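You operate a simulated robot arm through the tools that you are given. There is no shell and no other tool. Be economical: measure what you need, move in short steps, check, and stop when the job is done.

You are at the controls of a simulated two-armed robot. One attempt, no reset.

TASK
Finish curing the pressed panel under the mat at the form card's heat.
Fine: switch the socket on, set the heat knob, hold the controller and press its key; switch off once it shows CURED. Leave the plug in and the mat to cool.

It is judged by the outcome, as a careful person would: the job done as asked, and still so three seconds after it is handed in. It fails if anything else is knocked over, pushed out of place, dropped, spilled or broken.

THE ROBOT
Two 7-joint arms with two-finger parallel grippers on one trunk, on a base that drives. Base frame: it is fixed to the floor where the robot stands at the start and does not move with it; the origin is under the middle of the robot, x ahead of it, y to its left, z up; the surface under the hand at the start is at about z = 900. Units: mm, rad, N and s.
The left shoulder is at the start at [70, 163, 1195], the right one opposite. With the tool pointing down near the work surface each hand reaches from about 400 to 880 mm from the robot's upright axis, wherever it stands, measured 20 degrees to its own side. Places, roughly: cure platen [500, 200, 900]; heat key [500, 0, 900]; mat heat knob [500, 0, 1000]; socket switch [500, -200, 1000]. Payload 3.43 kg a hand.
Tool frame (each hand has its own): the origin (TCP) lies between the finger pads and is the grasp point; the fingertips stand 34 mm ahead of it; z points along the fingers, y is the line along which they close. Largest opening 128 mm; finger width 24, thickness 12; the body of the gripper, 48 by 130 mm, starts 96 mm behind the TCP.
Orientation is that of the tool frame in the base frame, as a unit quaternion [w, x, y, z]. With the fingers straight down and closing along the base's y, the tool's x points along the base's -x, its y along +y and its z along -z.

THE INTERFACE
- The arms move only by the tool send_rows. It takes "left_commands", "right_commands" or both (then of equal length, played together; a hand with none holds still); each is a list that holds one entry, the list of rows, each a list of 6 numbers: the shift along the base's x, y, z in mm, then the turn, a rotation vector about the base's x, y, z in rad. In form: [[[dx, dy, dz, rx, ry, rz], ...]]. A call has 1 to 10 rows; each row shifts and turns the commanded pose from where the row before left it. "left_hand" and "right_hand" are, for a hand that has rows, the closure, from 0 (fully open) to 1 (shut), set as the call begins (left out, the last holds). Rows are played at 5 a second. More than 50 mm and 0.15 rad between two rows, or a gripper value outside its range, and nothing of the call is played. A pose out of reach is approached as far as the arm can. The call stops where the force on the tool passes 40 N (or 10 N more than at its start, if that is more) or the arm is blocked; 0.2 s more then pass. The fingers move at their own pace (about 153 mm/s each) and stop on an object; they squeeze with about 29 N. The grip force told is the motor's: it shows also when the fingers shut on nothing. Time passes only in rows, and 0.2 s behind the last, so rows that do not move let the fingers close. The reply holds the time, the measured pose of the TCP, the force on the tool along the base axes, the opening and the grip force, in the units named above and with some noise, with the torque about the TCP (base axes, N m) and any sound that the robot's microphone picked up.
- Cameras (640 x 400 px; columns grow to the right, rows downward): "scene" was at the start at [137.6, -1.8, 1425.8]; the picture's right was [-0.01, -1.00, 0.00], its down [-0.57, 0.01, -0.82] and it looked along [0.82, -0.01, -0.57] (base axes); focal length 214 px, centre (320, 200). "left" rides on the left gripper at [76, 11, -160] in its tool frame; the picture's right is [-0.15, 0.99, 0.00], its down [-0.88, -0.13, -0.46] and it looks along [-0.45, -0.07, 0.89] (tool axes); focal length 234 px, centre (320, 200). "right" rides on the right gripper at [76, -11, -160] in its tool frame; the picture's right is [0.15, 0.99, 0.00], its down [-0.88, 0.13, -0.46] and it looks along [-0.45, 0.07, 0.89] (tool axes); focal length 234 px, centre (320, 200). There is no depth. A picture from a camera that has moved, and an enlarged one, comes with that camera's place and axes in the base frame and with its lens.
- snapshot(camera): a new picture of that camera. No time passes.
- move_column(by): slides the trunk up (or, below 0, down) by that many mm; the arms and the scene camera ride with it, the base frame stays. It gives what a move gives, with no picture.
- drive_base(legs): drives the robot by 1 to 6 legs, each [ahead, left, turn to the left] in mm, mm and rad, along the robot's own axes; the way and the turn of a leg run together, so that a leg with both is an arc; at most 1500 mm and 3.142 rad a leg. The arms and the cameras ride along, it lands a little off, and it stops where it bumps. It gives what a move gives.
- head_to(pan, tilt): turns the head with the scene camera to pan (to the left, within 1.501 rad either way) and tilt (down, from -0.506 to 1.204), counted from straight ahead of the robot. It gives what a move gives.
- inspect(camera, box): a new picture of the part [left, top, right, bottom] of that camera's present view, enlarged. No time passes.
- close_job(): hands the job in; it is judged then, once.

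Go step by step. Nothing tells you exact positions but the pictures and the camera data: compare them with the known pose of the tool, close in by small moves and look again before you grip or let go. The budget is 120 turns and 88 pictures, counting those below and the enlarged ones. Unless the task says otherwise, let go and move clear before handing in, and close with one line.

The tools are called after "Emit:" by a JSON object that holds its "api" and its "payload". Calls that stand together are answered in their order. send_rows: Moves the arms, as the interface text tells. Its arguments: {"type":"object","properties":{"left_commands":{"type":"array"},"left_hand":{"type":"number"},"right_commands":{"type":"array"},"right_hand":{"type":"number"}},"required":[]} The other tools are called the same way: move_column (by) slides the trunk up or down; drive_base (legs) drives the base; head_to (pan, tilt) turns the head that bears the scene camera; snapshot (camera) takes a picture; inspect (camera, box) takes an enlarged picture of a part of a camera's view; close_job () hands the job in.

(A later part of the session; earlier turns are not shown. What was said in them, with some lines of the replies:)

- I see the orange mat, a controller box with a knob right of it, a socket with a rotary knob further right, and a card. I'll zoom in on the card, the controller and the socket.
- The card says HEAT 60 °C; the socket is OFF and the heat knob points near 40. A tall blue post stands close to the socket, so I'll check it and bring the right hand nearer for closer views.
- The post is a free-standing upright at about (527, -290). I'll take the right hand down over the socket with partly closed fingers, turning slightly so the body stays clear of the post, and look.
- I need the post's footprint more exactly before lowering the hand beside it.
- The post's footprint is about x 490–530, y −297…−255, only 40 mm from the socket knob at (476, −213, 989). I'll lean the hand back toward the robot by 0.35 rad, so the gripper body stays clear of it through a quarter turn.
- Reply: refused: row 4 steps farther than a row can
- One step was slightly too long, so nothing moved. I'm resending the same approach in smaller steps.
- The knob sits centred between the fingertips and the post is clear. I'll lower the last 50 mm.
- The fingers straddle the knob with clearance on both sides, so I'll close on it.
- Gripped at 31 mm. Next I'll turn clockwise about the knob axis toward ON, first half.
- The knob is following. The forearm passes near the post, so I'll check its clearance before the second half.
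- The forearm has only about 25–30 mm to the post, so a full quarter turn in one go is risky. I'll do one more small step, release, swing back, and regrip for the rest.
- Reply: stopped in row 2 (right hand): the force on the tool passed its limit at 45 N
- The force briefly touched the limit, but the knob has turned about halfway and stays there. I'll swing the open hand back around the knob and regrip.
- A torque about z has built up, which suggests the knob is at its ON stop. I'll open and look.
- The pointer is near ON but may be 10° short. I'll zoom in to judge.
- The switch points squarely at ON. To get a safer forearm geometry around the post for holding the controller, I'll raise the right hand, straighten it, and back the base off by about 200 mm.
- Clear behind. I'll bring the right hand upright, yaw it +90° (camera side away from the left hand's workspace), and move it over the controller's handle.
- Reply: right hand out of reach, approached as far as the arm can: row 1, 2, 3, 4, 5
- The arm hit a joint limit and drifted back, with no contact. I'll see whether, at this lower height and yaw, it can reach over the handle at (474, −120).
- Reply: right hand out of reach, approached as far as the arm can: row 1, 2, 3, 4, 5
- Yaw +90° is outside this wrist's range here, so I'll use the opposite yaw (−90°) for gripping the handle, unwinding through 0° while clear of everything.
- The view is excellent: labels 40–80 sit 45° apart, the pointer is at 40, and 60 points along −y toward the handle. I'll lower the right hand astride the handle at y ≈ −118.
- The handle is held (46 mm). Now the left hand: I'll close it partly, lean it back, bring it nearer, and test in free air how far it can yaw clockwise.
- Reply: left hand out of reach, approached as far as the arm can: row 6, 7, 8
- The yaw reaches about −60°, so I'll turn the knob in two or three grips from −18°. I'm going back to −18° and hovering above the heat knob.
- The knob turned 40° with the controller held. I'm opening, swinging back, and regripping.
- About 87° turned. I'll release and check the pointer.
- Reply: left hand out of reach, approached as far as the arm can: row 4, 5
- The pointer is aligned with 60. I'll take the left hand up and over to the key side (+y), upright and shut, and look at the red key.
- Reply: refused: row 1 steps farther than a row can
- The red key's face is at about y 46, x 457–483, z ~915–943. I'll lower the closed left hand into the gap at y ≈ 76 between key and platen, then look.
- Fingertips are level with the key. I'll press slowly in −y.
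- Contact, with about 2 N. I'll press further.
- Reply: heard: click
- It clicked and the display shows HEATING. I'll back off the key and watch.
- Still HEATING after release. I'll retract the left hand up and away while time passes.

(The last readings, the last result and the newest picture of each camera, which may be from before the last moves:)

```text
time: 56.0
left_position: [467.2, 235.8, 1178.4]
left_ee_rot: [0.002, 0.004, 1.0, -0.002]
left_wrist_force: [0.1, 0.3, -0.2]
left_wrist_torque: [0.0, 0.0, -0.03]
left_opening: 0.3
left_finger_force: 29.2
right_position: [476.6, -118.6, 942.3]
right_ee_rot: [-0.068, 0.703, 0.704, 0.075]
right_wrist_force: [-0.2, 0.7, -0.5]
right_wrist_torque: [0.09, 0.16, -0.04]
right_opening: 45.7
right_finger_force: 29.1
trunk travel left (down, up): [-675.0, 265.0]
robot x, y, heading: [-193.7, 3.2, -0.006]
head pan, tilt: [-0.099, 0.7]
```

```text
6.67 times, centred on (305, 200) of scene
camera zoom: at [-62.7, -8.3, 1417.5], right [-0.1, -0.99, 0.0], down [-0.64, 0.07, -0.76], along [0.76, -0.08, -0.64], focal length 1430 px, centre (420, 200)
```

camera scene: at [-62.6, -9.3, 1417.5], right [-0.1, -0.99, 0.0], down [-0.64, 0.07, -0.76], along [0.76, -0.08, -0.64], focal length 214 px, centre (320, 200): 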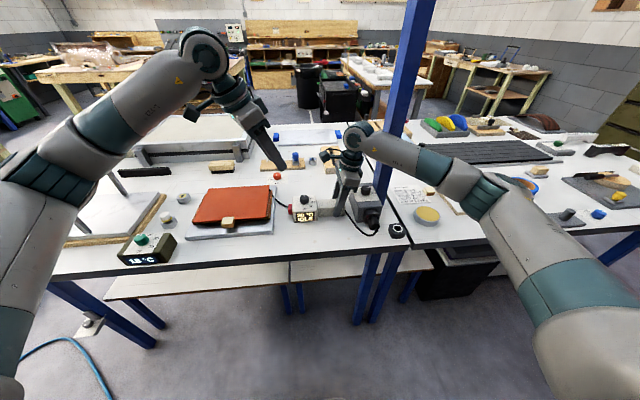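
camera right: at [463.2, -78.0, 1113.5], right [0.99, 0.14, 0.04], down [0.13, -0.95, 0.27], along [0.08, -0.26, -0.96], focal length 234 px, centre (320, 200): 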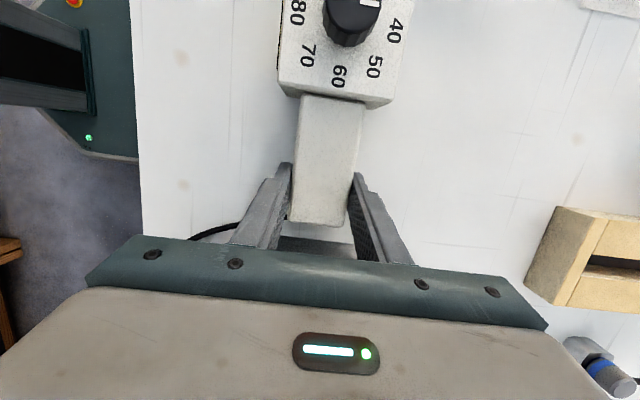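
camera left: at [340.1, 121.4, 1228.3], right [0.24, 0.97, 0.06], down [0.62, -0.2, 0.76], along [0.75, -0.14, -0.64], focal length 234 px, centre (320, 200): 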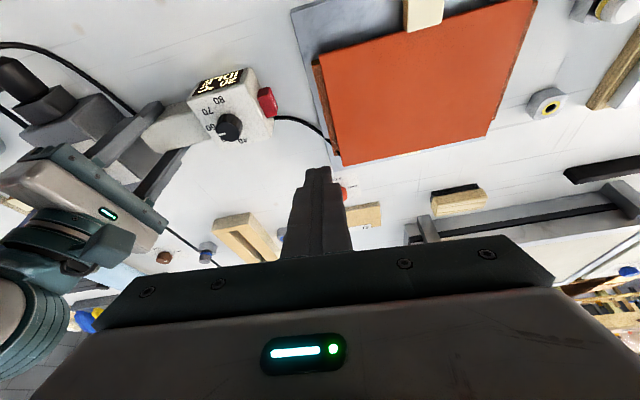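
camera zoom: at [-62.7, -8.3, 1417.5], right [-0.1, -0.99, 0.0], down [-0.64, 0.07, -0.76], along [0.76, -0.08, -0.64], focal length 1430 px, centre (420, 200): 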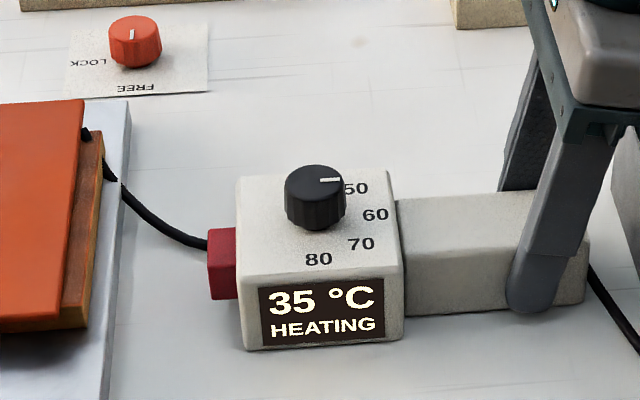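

35 °C and rising. I'll release the handle, lift straight up, and move the right hand back over the socket switch, leaning toward +y this time.

Emit:
{"api": "send_rows", "payload": {"right_commands": [[[0, 0, 0, 0, 0, 0], [0, 0, 0, 0, 0, 0], [0, 0, 20, 0, 0, 0], [0, 0, 40, 0, 0, 0], [0, 0, 40, 0, 0, 0], [0, 0, 40, 0, 0, 0]]], "right_hand": 0.41}}

Emit:
{"api": "send_rows", "payload": {"right_commands": [[[0.5, -15, 0, -0.138, 0, 0], [0.5, -15, 0, -0.138, 0, 0], [0, -20, 0, -0.138, 0, 0], [0, -20, 0, -0.138, 0, 0], [0, -15, -20, 0, 0, 0], [0, 0, 0, 0, 0, 0]]], "right_hand": 0.62}}

Emit:
{"api": "snapshot", "payload": {"camera": "scene"}}

Emit:
{"api": "snapshot", "payload": {"camera": "right"}}

```text
time: 57.4
left_position: [465.1, 235.4, 1177.9]
left_ee_rot: [0.002, 0.004, 1.0, -0.001]
left_wrist_force: [-0.1, -0.8, -0.6]
left_wrist_torque: [0.03, 0.0, 0.0]
left_opening: 0.0
left_finger_force: 28.6
right_position: [475.6, -120.8, 1083.4]
right_ee_rot: [-0.068, 0.703, 0.704, 0.074]
right_wrist_force: [-1.0, 0.4, -0.3]
right_wrist_torque: [-0.02, -0.04, 0.05]
right_opening: 75.3
right_finger_force: 0.0
trunk travel left (down, up): [-675.0, 265.0]
robot x, y, heading: [-199.1, 1.0, -0.007]
head pan, tilt: [-0.099, 0.7]
```

```text
time: 58.8
left_position: [466.9, 234.8, 1177.7]
left_ee_rot: [0.002, 0.003, 1.0, -0.001]
left_wrist_force: [0.3, -0.3, -0.5]
left_wrist_torque: [-0.01, -0.01, -0.02]
left_opening: 0.0
left_finger_force: 29.2
right_position: [475.5, -204.9, 1061.9]
right_ee_rot: [0.127, 0.695, 0.697, -0.122]
right_wrist_force: [-0.4, -0.9, -0.2]
right_wrist_torque: [-0.01, 0.02, -0.02]
right_opening: 48.7
right_finger_force: 0.1
trunk travel left (down, up): [-675.0, 265.0]
robot x, y, heading: [-194.4, -0.6, -0.008]
head pan, tilt: [-0.099, 0.7]
```

```text
22 pictures are left
camera scene: at [-62.6, -8.6, 1417.5], right [-0.1, -0.99, 0.0], down [-0.64, 0.07, -0.76], along [0.76, -0.08, -0.64], focal length 214 px, centre (320, 200)
```

scene: 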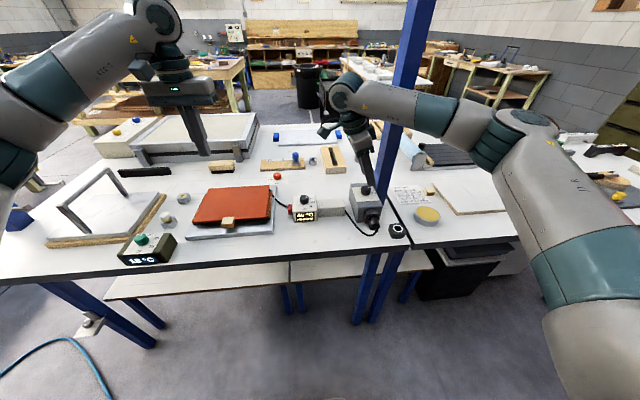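

```text
21 pictures are left
camera right: at [462.8, -79.8, 1184.9], right [0.99, 0.14, -0.04], down [0.13, -0.67, 0.73], along [0.08, -0.73, -0.68], focal length 234 px, centre (320, 200)
```

right: 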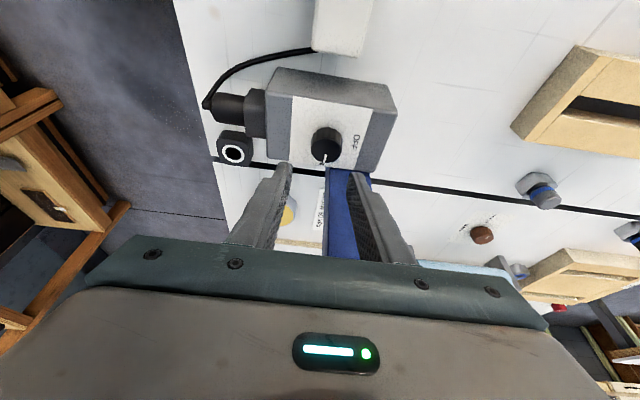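

Emit:
{"api": "send_rows", "payload": {"right_commands": [[[2, 1, -20, 0, 0, 0], [0, 0, -18, 0, 0, 0], [0, 0, -12, 0, 0, 0], [0, 0, 0, 0, 0, 0], [0, 0, 0, 0, 0, 0], [0, 0, 0, 0, 0, 0], [0, 0, 0, 0, 0, 0], [0, 0, 0, 0, 0, 0]]]}}

Emit:
{"api": "inspect", "payload": {"camera": "right", "box": [240, 120, 400, 220]}}

Emit:
{"api": "inspect", "payload": {"camera": "scene", "box": [280, 160, 400, 235]}}

```text
time: 60.6
left_position: [466.2, 234.3, 1177.5]
left_ee_rot: [0.002, 0.004, 1.0, -0.001]
left_wrist_force: [0.4, -0.4, -0.4]
left_wrist_torque: [0.0, -0.01, 0.03]
left_opening: 0.0
left_finger_force: 28.8
right_position: [478.3, -204.3, 1013.2]
right_ee_rot: [0.126, 0.695, 0.697, -0.121]
right_wrist_force: [-0.1, -1.0, 0.2]
right_wrist_torque: [-0.02, 0.01, 0.01]
right_opening: 48.4
right_finger_force: 0.0
trunk travel left (down, up): [-675.0, 265.0]
robot x, y, heading: [-193.1, 0.1, 0.003]
head pan, tilt: [-0.099, 0.7]
```

```text
4.00 times, centred on (320, 170) of right
camera zoom: at [465.5, -78.3, 1135.7], right [0.99, 0.14, -0.04], down [0.13, -0.67, 0.73], along [0.08, -0.73, -0.68], focal length 937 px, centre (320, 320)
```

zoom: 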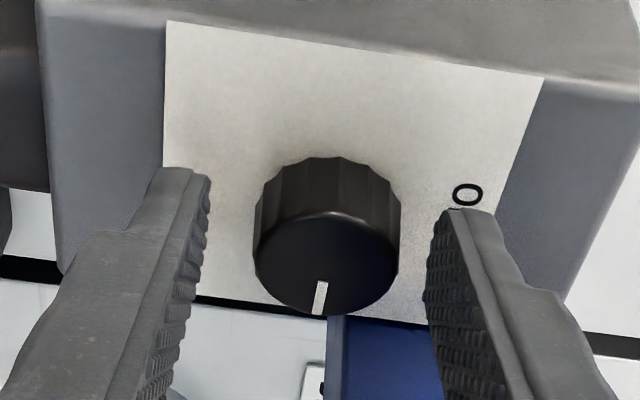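

```text
5.33 times, centred on (340, 198) of scene
camera zoom: at [-62.5, -9.2, 1417.5], right [-0.1, -0.99, 0.0], down [-0.64, 0.07, -0.76], along [0.76, -0.08, -0.64], focal length 1144 px, centre (213, 213)
```

zoom: 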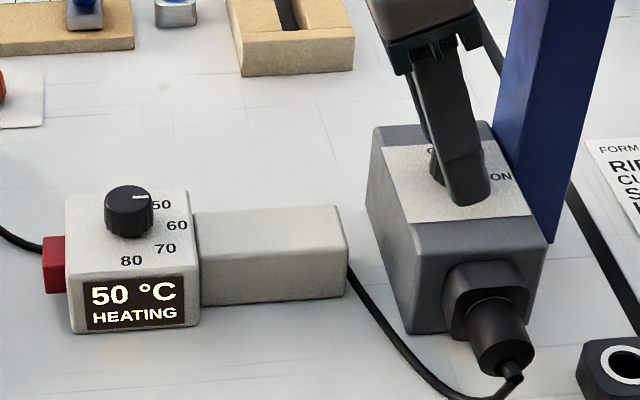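

50 °C. The fingers straddle the switch knob; I'll nudge +1 mm and wait without gripping.

Emit:
{"api": "send_rows", "payload": {"right_commands": [[[1.2, 0, -1.5, 0, 0, 0], [0, 0, 0, 0, 0, 0], [0, 0, 0, 0, 0, 0], [0, 0, 0, 0, 0, 0], [0, 0, 0, 0, 0, 0], [0, 0, 0, 0, 0, 0], [0, 0, 0, 0, 0, 0], [0, 0, 0, 0, 0, 0], [0, 0, 0, 0, 0, 0], [0, 0, 0, 0, 0, 0]]]}}

Emit:
{"api": "send_rows", "payload": {"right_commands": [[[0, 0, 0, 0, 0, 0], [0, 0, 0, 0, 0, 0], [0, 0, 0, 0, 0, 0], [0, 0, 0, 0, 0, 0], [0, 0, 0, 0, 0, 0], [0, 0, 0, 0, 0, 0], [0, 0, 0, 0, 0, 0]]]}}

Emit:
{"api": "inspect", "payload": {"camera": "scene", "box": [280, 180, 340, 220]}}

```text
time: 62.8
left_position: [466.6, 234.2, 1177.8]
left_ee_rot: [0.003, 0.004, 1.0, -0.001]
left_wrist_force: [0.1, 0.4, -0.4]
left_wrist_torque: [-0.02, 0.01, 0.02]
left_opening: 0.0
left_finger_force: 29.2
right_position: [479.4, -205.6, 1012.4]
right_ee_rot: [0.126, 0.694, 0.698, -0.121]
right_wrist_force: [-0.5, 0.5, 0.0]
right_wrist_torque: [0.02, -0.03, -0.01]
right_opening: 48.9
right_finger_force: 0.0
trunk travel left (down, up): [-675.0, 265.0]
robot x, y, heading: [-195.8, 1.1, -0.001]
head pan, tilt: [-0.099, 0.7]
```

```text
time: 64.4
left_position: [466.0, 235.1, 1177.7]
left_ee_rot: [0.002, 0.003, 1.0, -0.001]
left_wrist_force: [-0.2, -1.2, 0.1]
left_wrist_torque: [-0.02, 0.01, 0.0]
left_opening: 0.1
left_finger_force: 28.8
right_position: [479.9, -204.4, 1011.7]
right_ee_rot: [0.127, 0.695, 0.698, -0.12]
right_wrist_force: [0.1, -0.3, -0.6]
right_wrist_torque: [-0.02, 0.0, 0.03]
right_opening: 48.6
right_finger_force: 0.1
trunk travel left (down, up): [-675.0, 265.0]
robot x, y, heading: [-202.3, 0.6, -0.006]
head pan, tilt: [-0.099, 0.7]
```

```text
10.00 times, centred on (310, 200) of scene
camera zoom: at [-62.5, -9.2, 1417.5], right [-0.1, -0.99, 0.0], down [-0.64, 0.07, -0.76], along [0.76, -0.08, -0.64], focal length 2145 px, centre (420, 200)
```

zoom: 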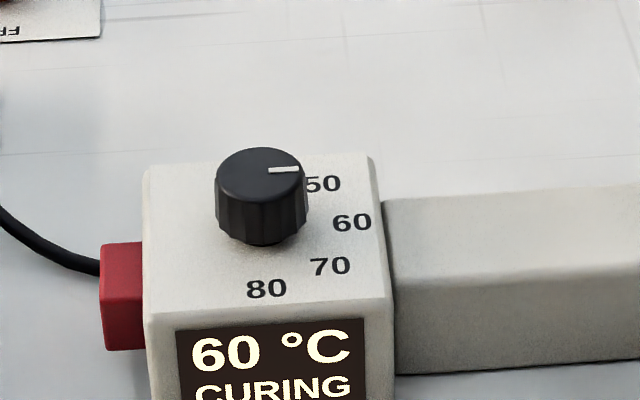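

60 °C and CURING, so the heat setting is right. I'll wait for CURED.

Emit:
{"api": "send_rows", "payload": {"right_commands": [[[0, 0, 0, 0, 0, 0], [0, 0, 0, 0, 0, 0], [0, 0, 0, 0, 0, 0], [0, 0, 0, 0, 0, 0], [0, 0, 0, 0, 0, 0], [0, 0, 0, 0, 0, 0], [0, 0, 0, 0, 0, 0], [0, 0, 0, 0, 0, 0], [0, 0, 0, 0, 0, 0], [0, 0, 0, 0, 0, 0]]]}}

Emit:
{"api": "inspect", "payload": {"camera": "scene", "box": [280, 180, 340, 220]}}

```text
time: 66.6
left_position: [466.4, 234.9, 1176.8]
left_ee_rot: [0.002, 0.003, 1.0, -0.001]
left_wrist_force: [0.3, -0.1, 1.3]
left_wrist_torque: [-0.05, -0.02, -0.01]
left_opening: 0.0
left_finger_force: 29.5
right_position: [480.0, -204.6, 1011.6]
right_ee_rot: [0.126, 0.695, 0.698, -0.121]
right_wrist_force: [-0.7, 0.1, 1.2]
right_wrist_torque: [0.03, 0.01, 0.01]
right_opening: 48.5
right_finger_force: 0.0
trunk travel left (down, up): [-675.0, 265.0]
robot x, y, heading: [-194.8, -0.1, -0.004]
head pan, tilt: [-0.099, 0.7]
```

```text
10.00 times, centred on (310, 200) of scene
camera zoom: at [-62.5, -9.2, 1417.5], right [-0.1, -0.99, 0.0], down [-0.64, 0.07, -0.76], along [0.76, -0.08, -0.64], focal length 2145 px, centre (420, 200)
```

zoom: 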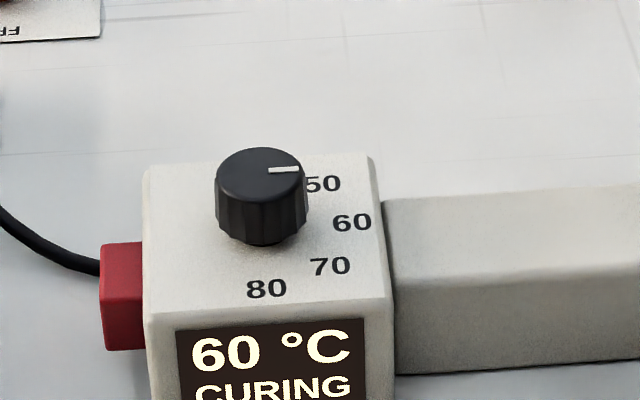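

Still CURING, so I'll wait longer between looks.

Emit:
{"api": "send_rows", "payload": {"right_commands": [[[0, 0, 0, 0, 0, 0], [0, 0, 0, 0, 0, 0], [0, 0, 0, 0, 0, 0], [0, 0, 0, 0, 0, 0], [0, 0, 0, 0, 0, 0], [0, 0, 0, 0, 0, 0], [0, 0, 0, 0, 0, 0], [0, 0, 0, 0, 0, 0], [0, 0, 0, 0, 0, 0], [0, 0, 0, 0, 0, 0]]]}}

Emit:
{"api": "send_rows", "payload": {"right_commands": [[[0, 0, 0, 0, 0, 0], [0, 0, 0, 0, 0, 0], [0, 0, 0, 0, 0, 0], [0, 0, 0, 0, 0, 0], [0, 0, 0, 0, 0, 0], [0, 0, 0, 0, 0, 0], [0, 0, 0, 0, 0, 0], [0, 0, 0, 0, 0, 0], [0, 0, 0, 0, 0, 0], [0, 0, 0, 0, 0, 0]]]}}

Emit:
{"api": "inspect", "payload": {"camera": "scene", "box": [280, 180, 340, 220]}}

```text
time: 68.8
left_position: [466.4, 234.8, 1178.0]
left_ee_rot: [0.002, 0.004, 1.0, 0.0]
left_wrist_force: [-0.2, 0.0, 0.4]
left_wrist_torque: [-0.03, 0.02, 0.02]
left_opening: 0.0
left_finger_force: 28.9
right_position: [480.2, -204.0, 1012.5]
right_ee_rot: [0.126, 0.694, 0.698, -0.121]
right_wrist_force: [-0.2, -0.3, -0.1]
right_wrist_torque: [0.03, 0.03, -0.01]
right_opening: 49.0
right_finger_force: 0.0
trunk travel left (down, up): [-675.0, 265.0]
robot x, y, heading: [-196.5, -0.9, -0.003]
head pan, tilt: [-0.099, 0.7]
```

```text
time: 71.0
left_position: [465.3, 235.0, 1177.8]
left_ee_rot: [0.001, 0.004, 1.0, -0.001]
left_wrist_force: [0.0, -0.1, 1.0]
left_wrist_torque: [0.0, -0.05, 0.01]
left_opening: 0.1
left_finger_force: 29.0
right_position: [479.4, -205.6, 1011.8]
right_ee_rot: [0.125, 0.695, 0.697, -0.12]
right_wrist_force: [0.1, -0.4, -0.1]
right_wrist_torque: [-0.02, 0.05, 0.0]
right_opening: 48.6
right_finger_force: 0.1
trunk travel left (down, up): [-675.0, 265.0]
robot x, y, heading: [-195.5, 2.2, -0.001]
head pan, tilt: [-0.099, 0.7]
```

```text
10.00 times, centred on (310, 200) of scene
camera zoom: at [-62.5, -9.2, 1417.5], right [-0.1, -0.99, 0.0], down [-0.64, 0.07, -0.76], along [0.76, -0.08, -0.64], focal length 2145 px, centre (420, 200)
```

zoom: 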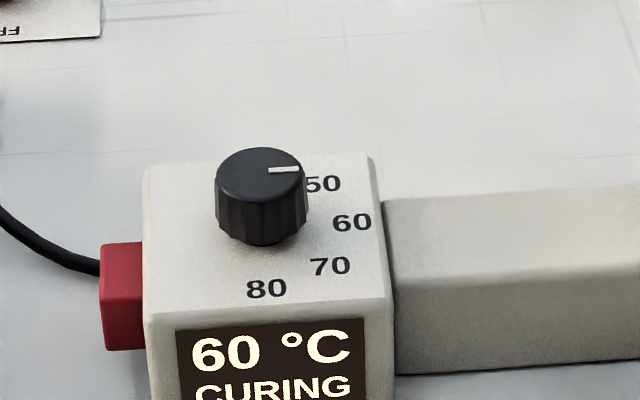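

Emit:
{"api": "send_rows", "payload": {"right_commands": [[[0, 0, 0, 0, 0, 0], [0, 0, 0, 0, 0, 0], [0, 0, 0, 0, 0, 0], [0, 0, 0, 0, 0, 0], [0, 0, 0, 0, 0, 0], [0, 0, 0, 0, 0, 0], [0, 0, 0, 0, 0, 0], [0, 0, 0, 0, 0, 0], [0, 0, 0, 0, 0, 0], [0, 0, 0, 0, 0, 0]]]}}

Emit:
{"api": "send_rows", "payload": {"right_commands": [[[0, 0, 0, 0, 0, 0], [0, 0, 0, 0, 0, 0], [0, 0, 0, 0, 0, 0], [0, 0, 0, 0, 0, 0], [0, 0, 0, 0, 0, 0], [0, 0, 0, 0, 0, 0], [0, 0, 0, 0, 0, 0], [0, 0, 0, 0, 0, 0], [0, 0, 0, 0, 0, 0], [0, 0, 0, 0, 0, 0]]]}}

Emit:
{"api": "inspect", "payload": {"camera": "scene", "box": [280, 185, 340, 225]}}

```text
time: 73.2
left_position: [465.2, 233.3, 1177.4]
left_ee_rot: [0.002, 0.004, 1.0, -0.001]
left_wrist_force: [0.6, -0.2, -0.1]
left_wrist_torque: [0.02, 0.02, 0.01]
left_opening: 0.0
left_finger_force: 28.8
right_position: [479.8, -204.3, 1012.8]
right_ee_rot: [0.126, 0.695, 0.697, -0.12]
right_wrist_force: [-0.1, -0.1, 0.5]
right_wrist_torque: [0.0, 0.04, -0.01]
right_opening: 48.7
right_finger_force: 0.0
trunk travel left (down, up): [-675.0, 265.0]
robot x, y, heading: [-197.1, 1.9, -0.006]
head pan, tilt: [-0.099, 0.7]
```

```text
time: 75.4
left_position: [465.9, 234.7, 1178.9]
left_ee_rot: [0.002, 0.004, 1.0, -0.001]
left_wrist_force: [-0.9, -0.1, 0.5]
left_wrist_torque: [-0.01, -0.02, 0.03]
left_opening: 0.1
left_finger_force: 28.7
right_position: [480.4, -204.5, 1012.5]
right_ee_rot: [0.126, 0.694, 0.698, -0.121]
right_wrist_force: [1.1, -0.1, 0.3]
right_wrist_torque: [0.04, 0.0, 0.0]
right_opening: 48.7
right_finger_force: 0.0
trunk travel left (down, up): [-675.0, 265.0]
robot x, y, heading: [-194.6, 1.7, -0.004]
head pan, tilt: [-0.099, 0.7]
```

```text
10.00 times, centred on (310, 205) of scene
camera zoom: at [-62.5, -9.2, 1417.5], right [-0.1, -0.99, 0.0], down [-0.64, 0.07, -0.76], along [0.76, -0.08, -0.64], focal length 2145 px, centre (420, 150)
```

zoom: 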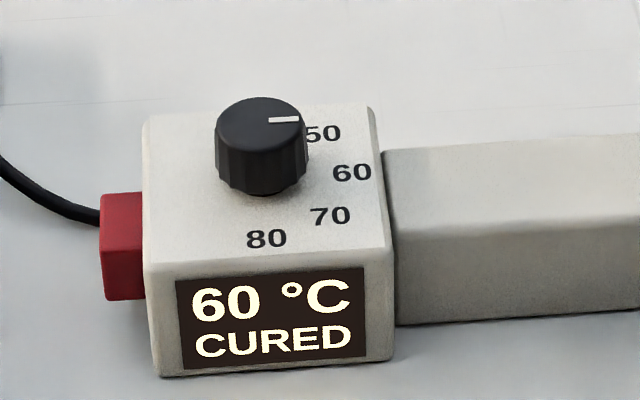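

CURED at 60 °C. Next I'll grip the switch and turn it counter-clockwise back to OFF.

Emit:
{"api": "send_rows", "payload": {"right_commands": [[[0, 0, 0, 0, 0, 0], [0, 0, 0, 0, 0, 0], [-1.51, -0.11, 0, 0, 0, 0.143], [-1.48, -0.32, 0, 0, 0, 0.143], [-1.42, -0.53, 0, 0, 0, 0.143], [-1.33, -0.73, 0, 0, 0, 0.143], [-1.21, -0.91, 0, 0, 0, 0.143]]], "right_hand": 1.0}}

Emit:
{"api": "inspect", "payload": {"camera": "right", "box": [240, 120, 400, 220]}}

```text
time: 77.0
left_position: [467.5, 235.2, 1178.7]
left_ee_rot: [0.002, 0.002, 1.0, -0.001]
left_wrist_force: [0.1, 0.1, 0.1]
left_wrist_torque: [-0.01, 0.0, -0.02]
left_opening: 0.1
left_finger_force: 28.7
right_position: [474.2, -208.2, 1011.8]
right_ee_rot: [0.16, 0.405, 0.898, -0.068]
right_wrist_force: [3.1, 1.3, -2.7]
right_wrist_torque: [0.09, -0.17, 0.01]
right_opening: 30.9
right_finger_force: 45.0
trunk travel left (down, up): [-675.0, 265.0]
robot x, y, heading: [-198.9, 0.2, -0.001]
head pan, tilt: [-0.099, 0.7]
```

```text
4.00 times, centred on (320, 170) of right
camera zoom: at [380.7, -120.6, 1134.9], right [0.65, 0.76, -0.04], down [0.54, -0.42, 0.73], along [0.54, -0.5, -0.68], focal length 937 px, centre (320, 320)
```

zoom: 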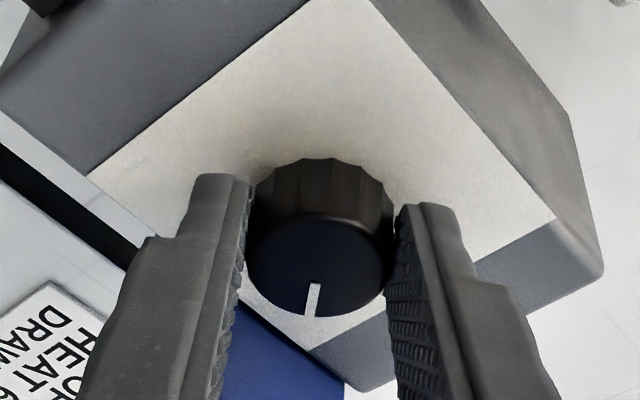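

It turns with low force, so I'll do the second half.

Emit:
{"api": "send_rows", "payload": {"right_commands": [[[-1.06, -1.06, 0, 0, 0, 0.143], [-0.91, -1.21, 0, 0, 0, 0.143], [-0.73, -1.33, 0, 0, 0, 0.143], [-0.52, -1.42, 0, 0, 0, 0.143], [-0.32, -1.49, 0, 0, 0, 0.143], [-0.11, -1.49, 0, 0, 0, 0.143]]]}}

Emit:
{"api": "inspect", "payload": {"camera": "right", "box": [240, 120, 400, 220]}}

```text
time: 78.4
left_position: [466.5, 234.9, 1178.2]
left_ee_rot: [0.0, 0.004, 1.0, -0.001]
left_wrist_force: [-1.0, 0.4, -0.6]
left_wrist_torque: [-0.01, 0.04, 0.05]
left_opening: 0.2
left_finger_force: 28.6
right_position: [469.4, -216.2, 1013.1]
right_ee_rot: [0.175, -0.005, 0.985, 0.005]
right_wrist_force: [5.1, 3.1, -3.1]
right_wrist_torque: [0.14, -0.6, -0.29]
right_opening: 31.2
right_finger_force: 45.0
trunk travel left (down, up): [-675.0, 265.0]
robot x, y, heading: [-193.8, 1.7, -0.004]
head pan, tilt: [-0.099, 0.7]
```

```text
4.00 times, centred on (320, 170) of right
camera zoom: at [344.0, -228.4, 1135.1], right [-0.15, 0.99, -0.04], down [0.67, 0.13, 0.73], along [0.73, 0.08, -0.68], focal length 937 px, centre (320, 320)
```

zoom: 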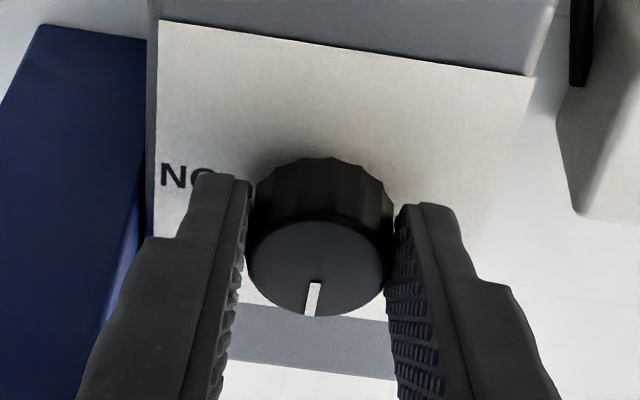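

A small opposing torque suggests the OFF stop. I'll release, lift and verify.

Emit:
{"api": "send_rows", "payload": {"right_commands": [[[0, 0, 0, 0, 0, 0], [0, 0, 0, 0, 0, 0], [-1, 1, 20, 0, 0, 0], [-3, 3, 40, 0, 0, 0], [-10, 10, 40, 0, 0, 0], [-30, 10, 30, 0, 0, 0], [-30, 10, 10, 0, 0, 0], [-30, 10, 10, 0, 0, 0]]], "right_hand": 0.6}}

Emit:
{"api": "inspect", "payload": {"camera": "scene", "box": [270, 170, 410, 250]}}

Emit:
{"api": "inspect", "payload": {"camera": "scene", "box": [345, 180, 385, 210]}}

Emit:
{"api": "snapshot", "payload": {"camera": "scene"}}

```text
time: 80.2
left_position: [465.2, 235.5, 1177.5]
left_ee_rot: [0.001, 0.003, 1.0, -0.001]
left_wrist_force: [-0.2, -0.4, 0.6]
left_wrist_torque: [-0.01, -0.01, 0.02]
left_opening: 0.0
left_finger_force: 29.2
right_position: [364.6, -171.2, 1163.1]
right_ee_rot: [0.176, -0.002, 0.984, 0.004]
right_wrist_force: [-0.4, 0.5, -0.3]
right_wrist_torque: [-0.01, -0.07, 0.01]
right_opening: 51.2
right_finger_force: 0.1
trunk travel left (down, up): [-675.0, 265.0]
robot x, y, heading: [-197.4, 2.0, -0.002]
head pan, tilt: [-0.099, 0.7]
```

```text
4.57 times, centred on (340, 210) of scene
camera zoom: at [-63.3, -8.5, 1417.6], right [-0.1, -0.99, 0.0], down [-0.64, 0.07, -0.77], along [0.76, -0.08, -0.64], focal length 980 px, centre (229, 154)
```

zoom: 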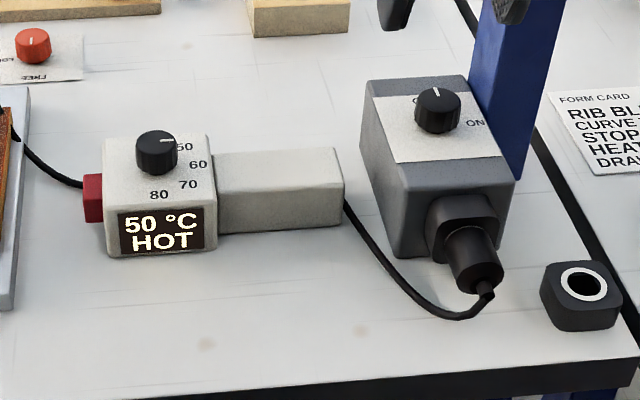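

```text
13.33 times, centred on (365, 195) of scene
camera zoom: at [-63.3, -8.5, 1417.6], right [-0.1, -0.99, 0.0], down [-0.64, 0.07, -0.77], along [0.76, -0.08, -0.64], focal length 2860 px, centre (-280, 267)
```

zoom: 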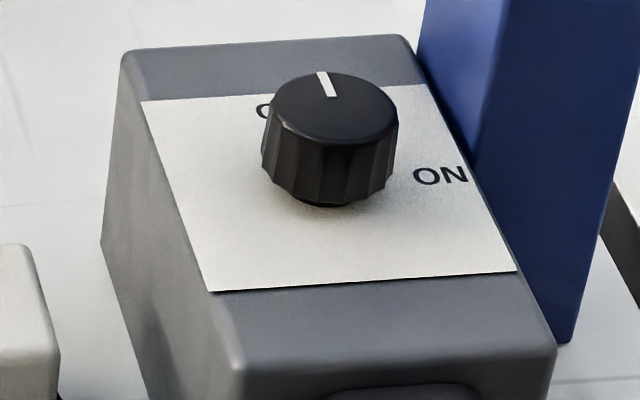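

```text
10 pictures are left
camera scene: at [-63.3, -8.5, 1417.6], right [-0.1, -0.99, 0.0], down [-0.64, 0.07, -0.77], along [0.76, -0.08, -0.64], focal length 214 px, centre (320, 200)
```

scene: 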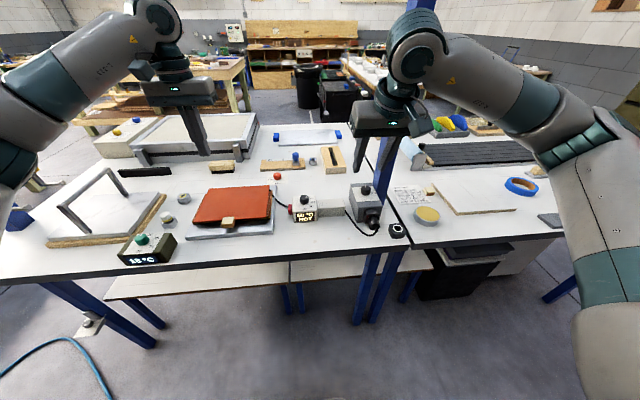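

The socket is OFF, the controller reads 50 °C HOT and cooling, the plug is in, and both hands are clear with nothing else moved.

Emit:
{"api": "close_job", "payload": {}}

```text
The job is handed in.
```

The panel was cured at the form card's 60 °C: the controller showed CURED, then I switched the socket off. The plug is still in, and the controller now reads HOT as the mat cools in place.
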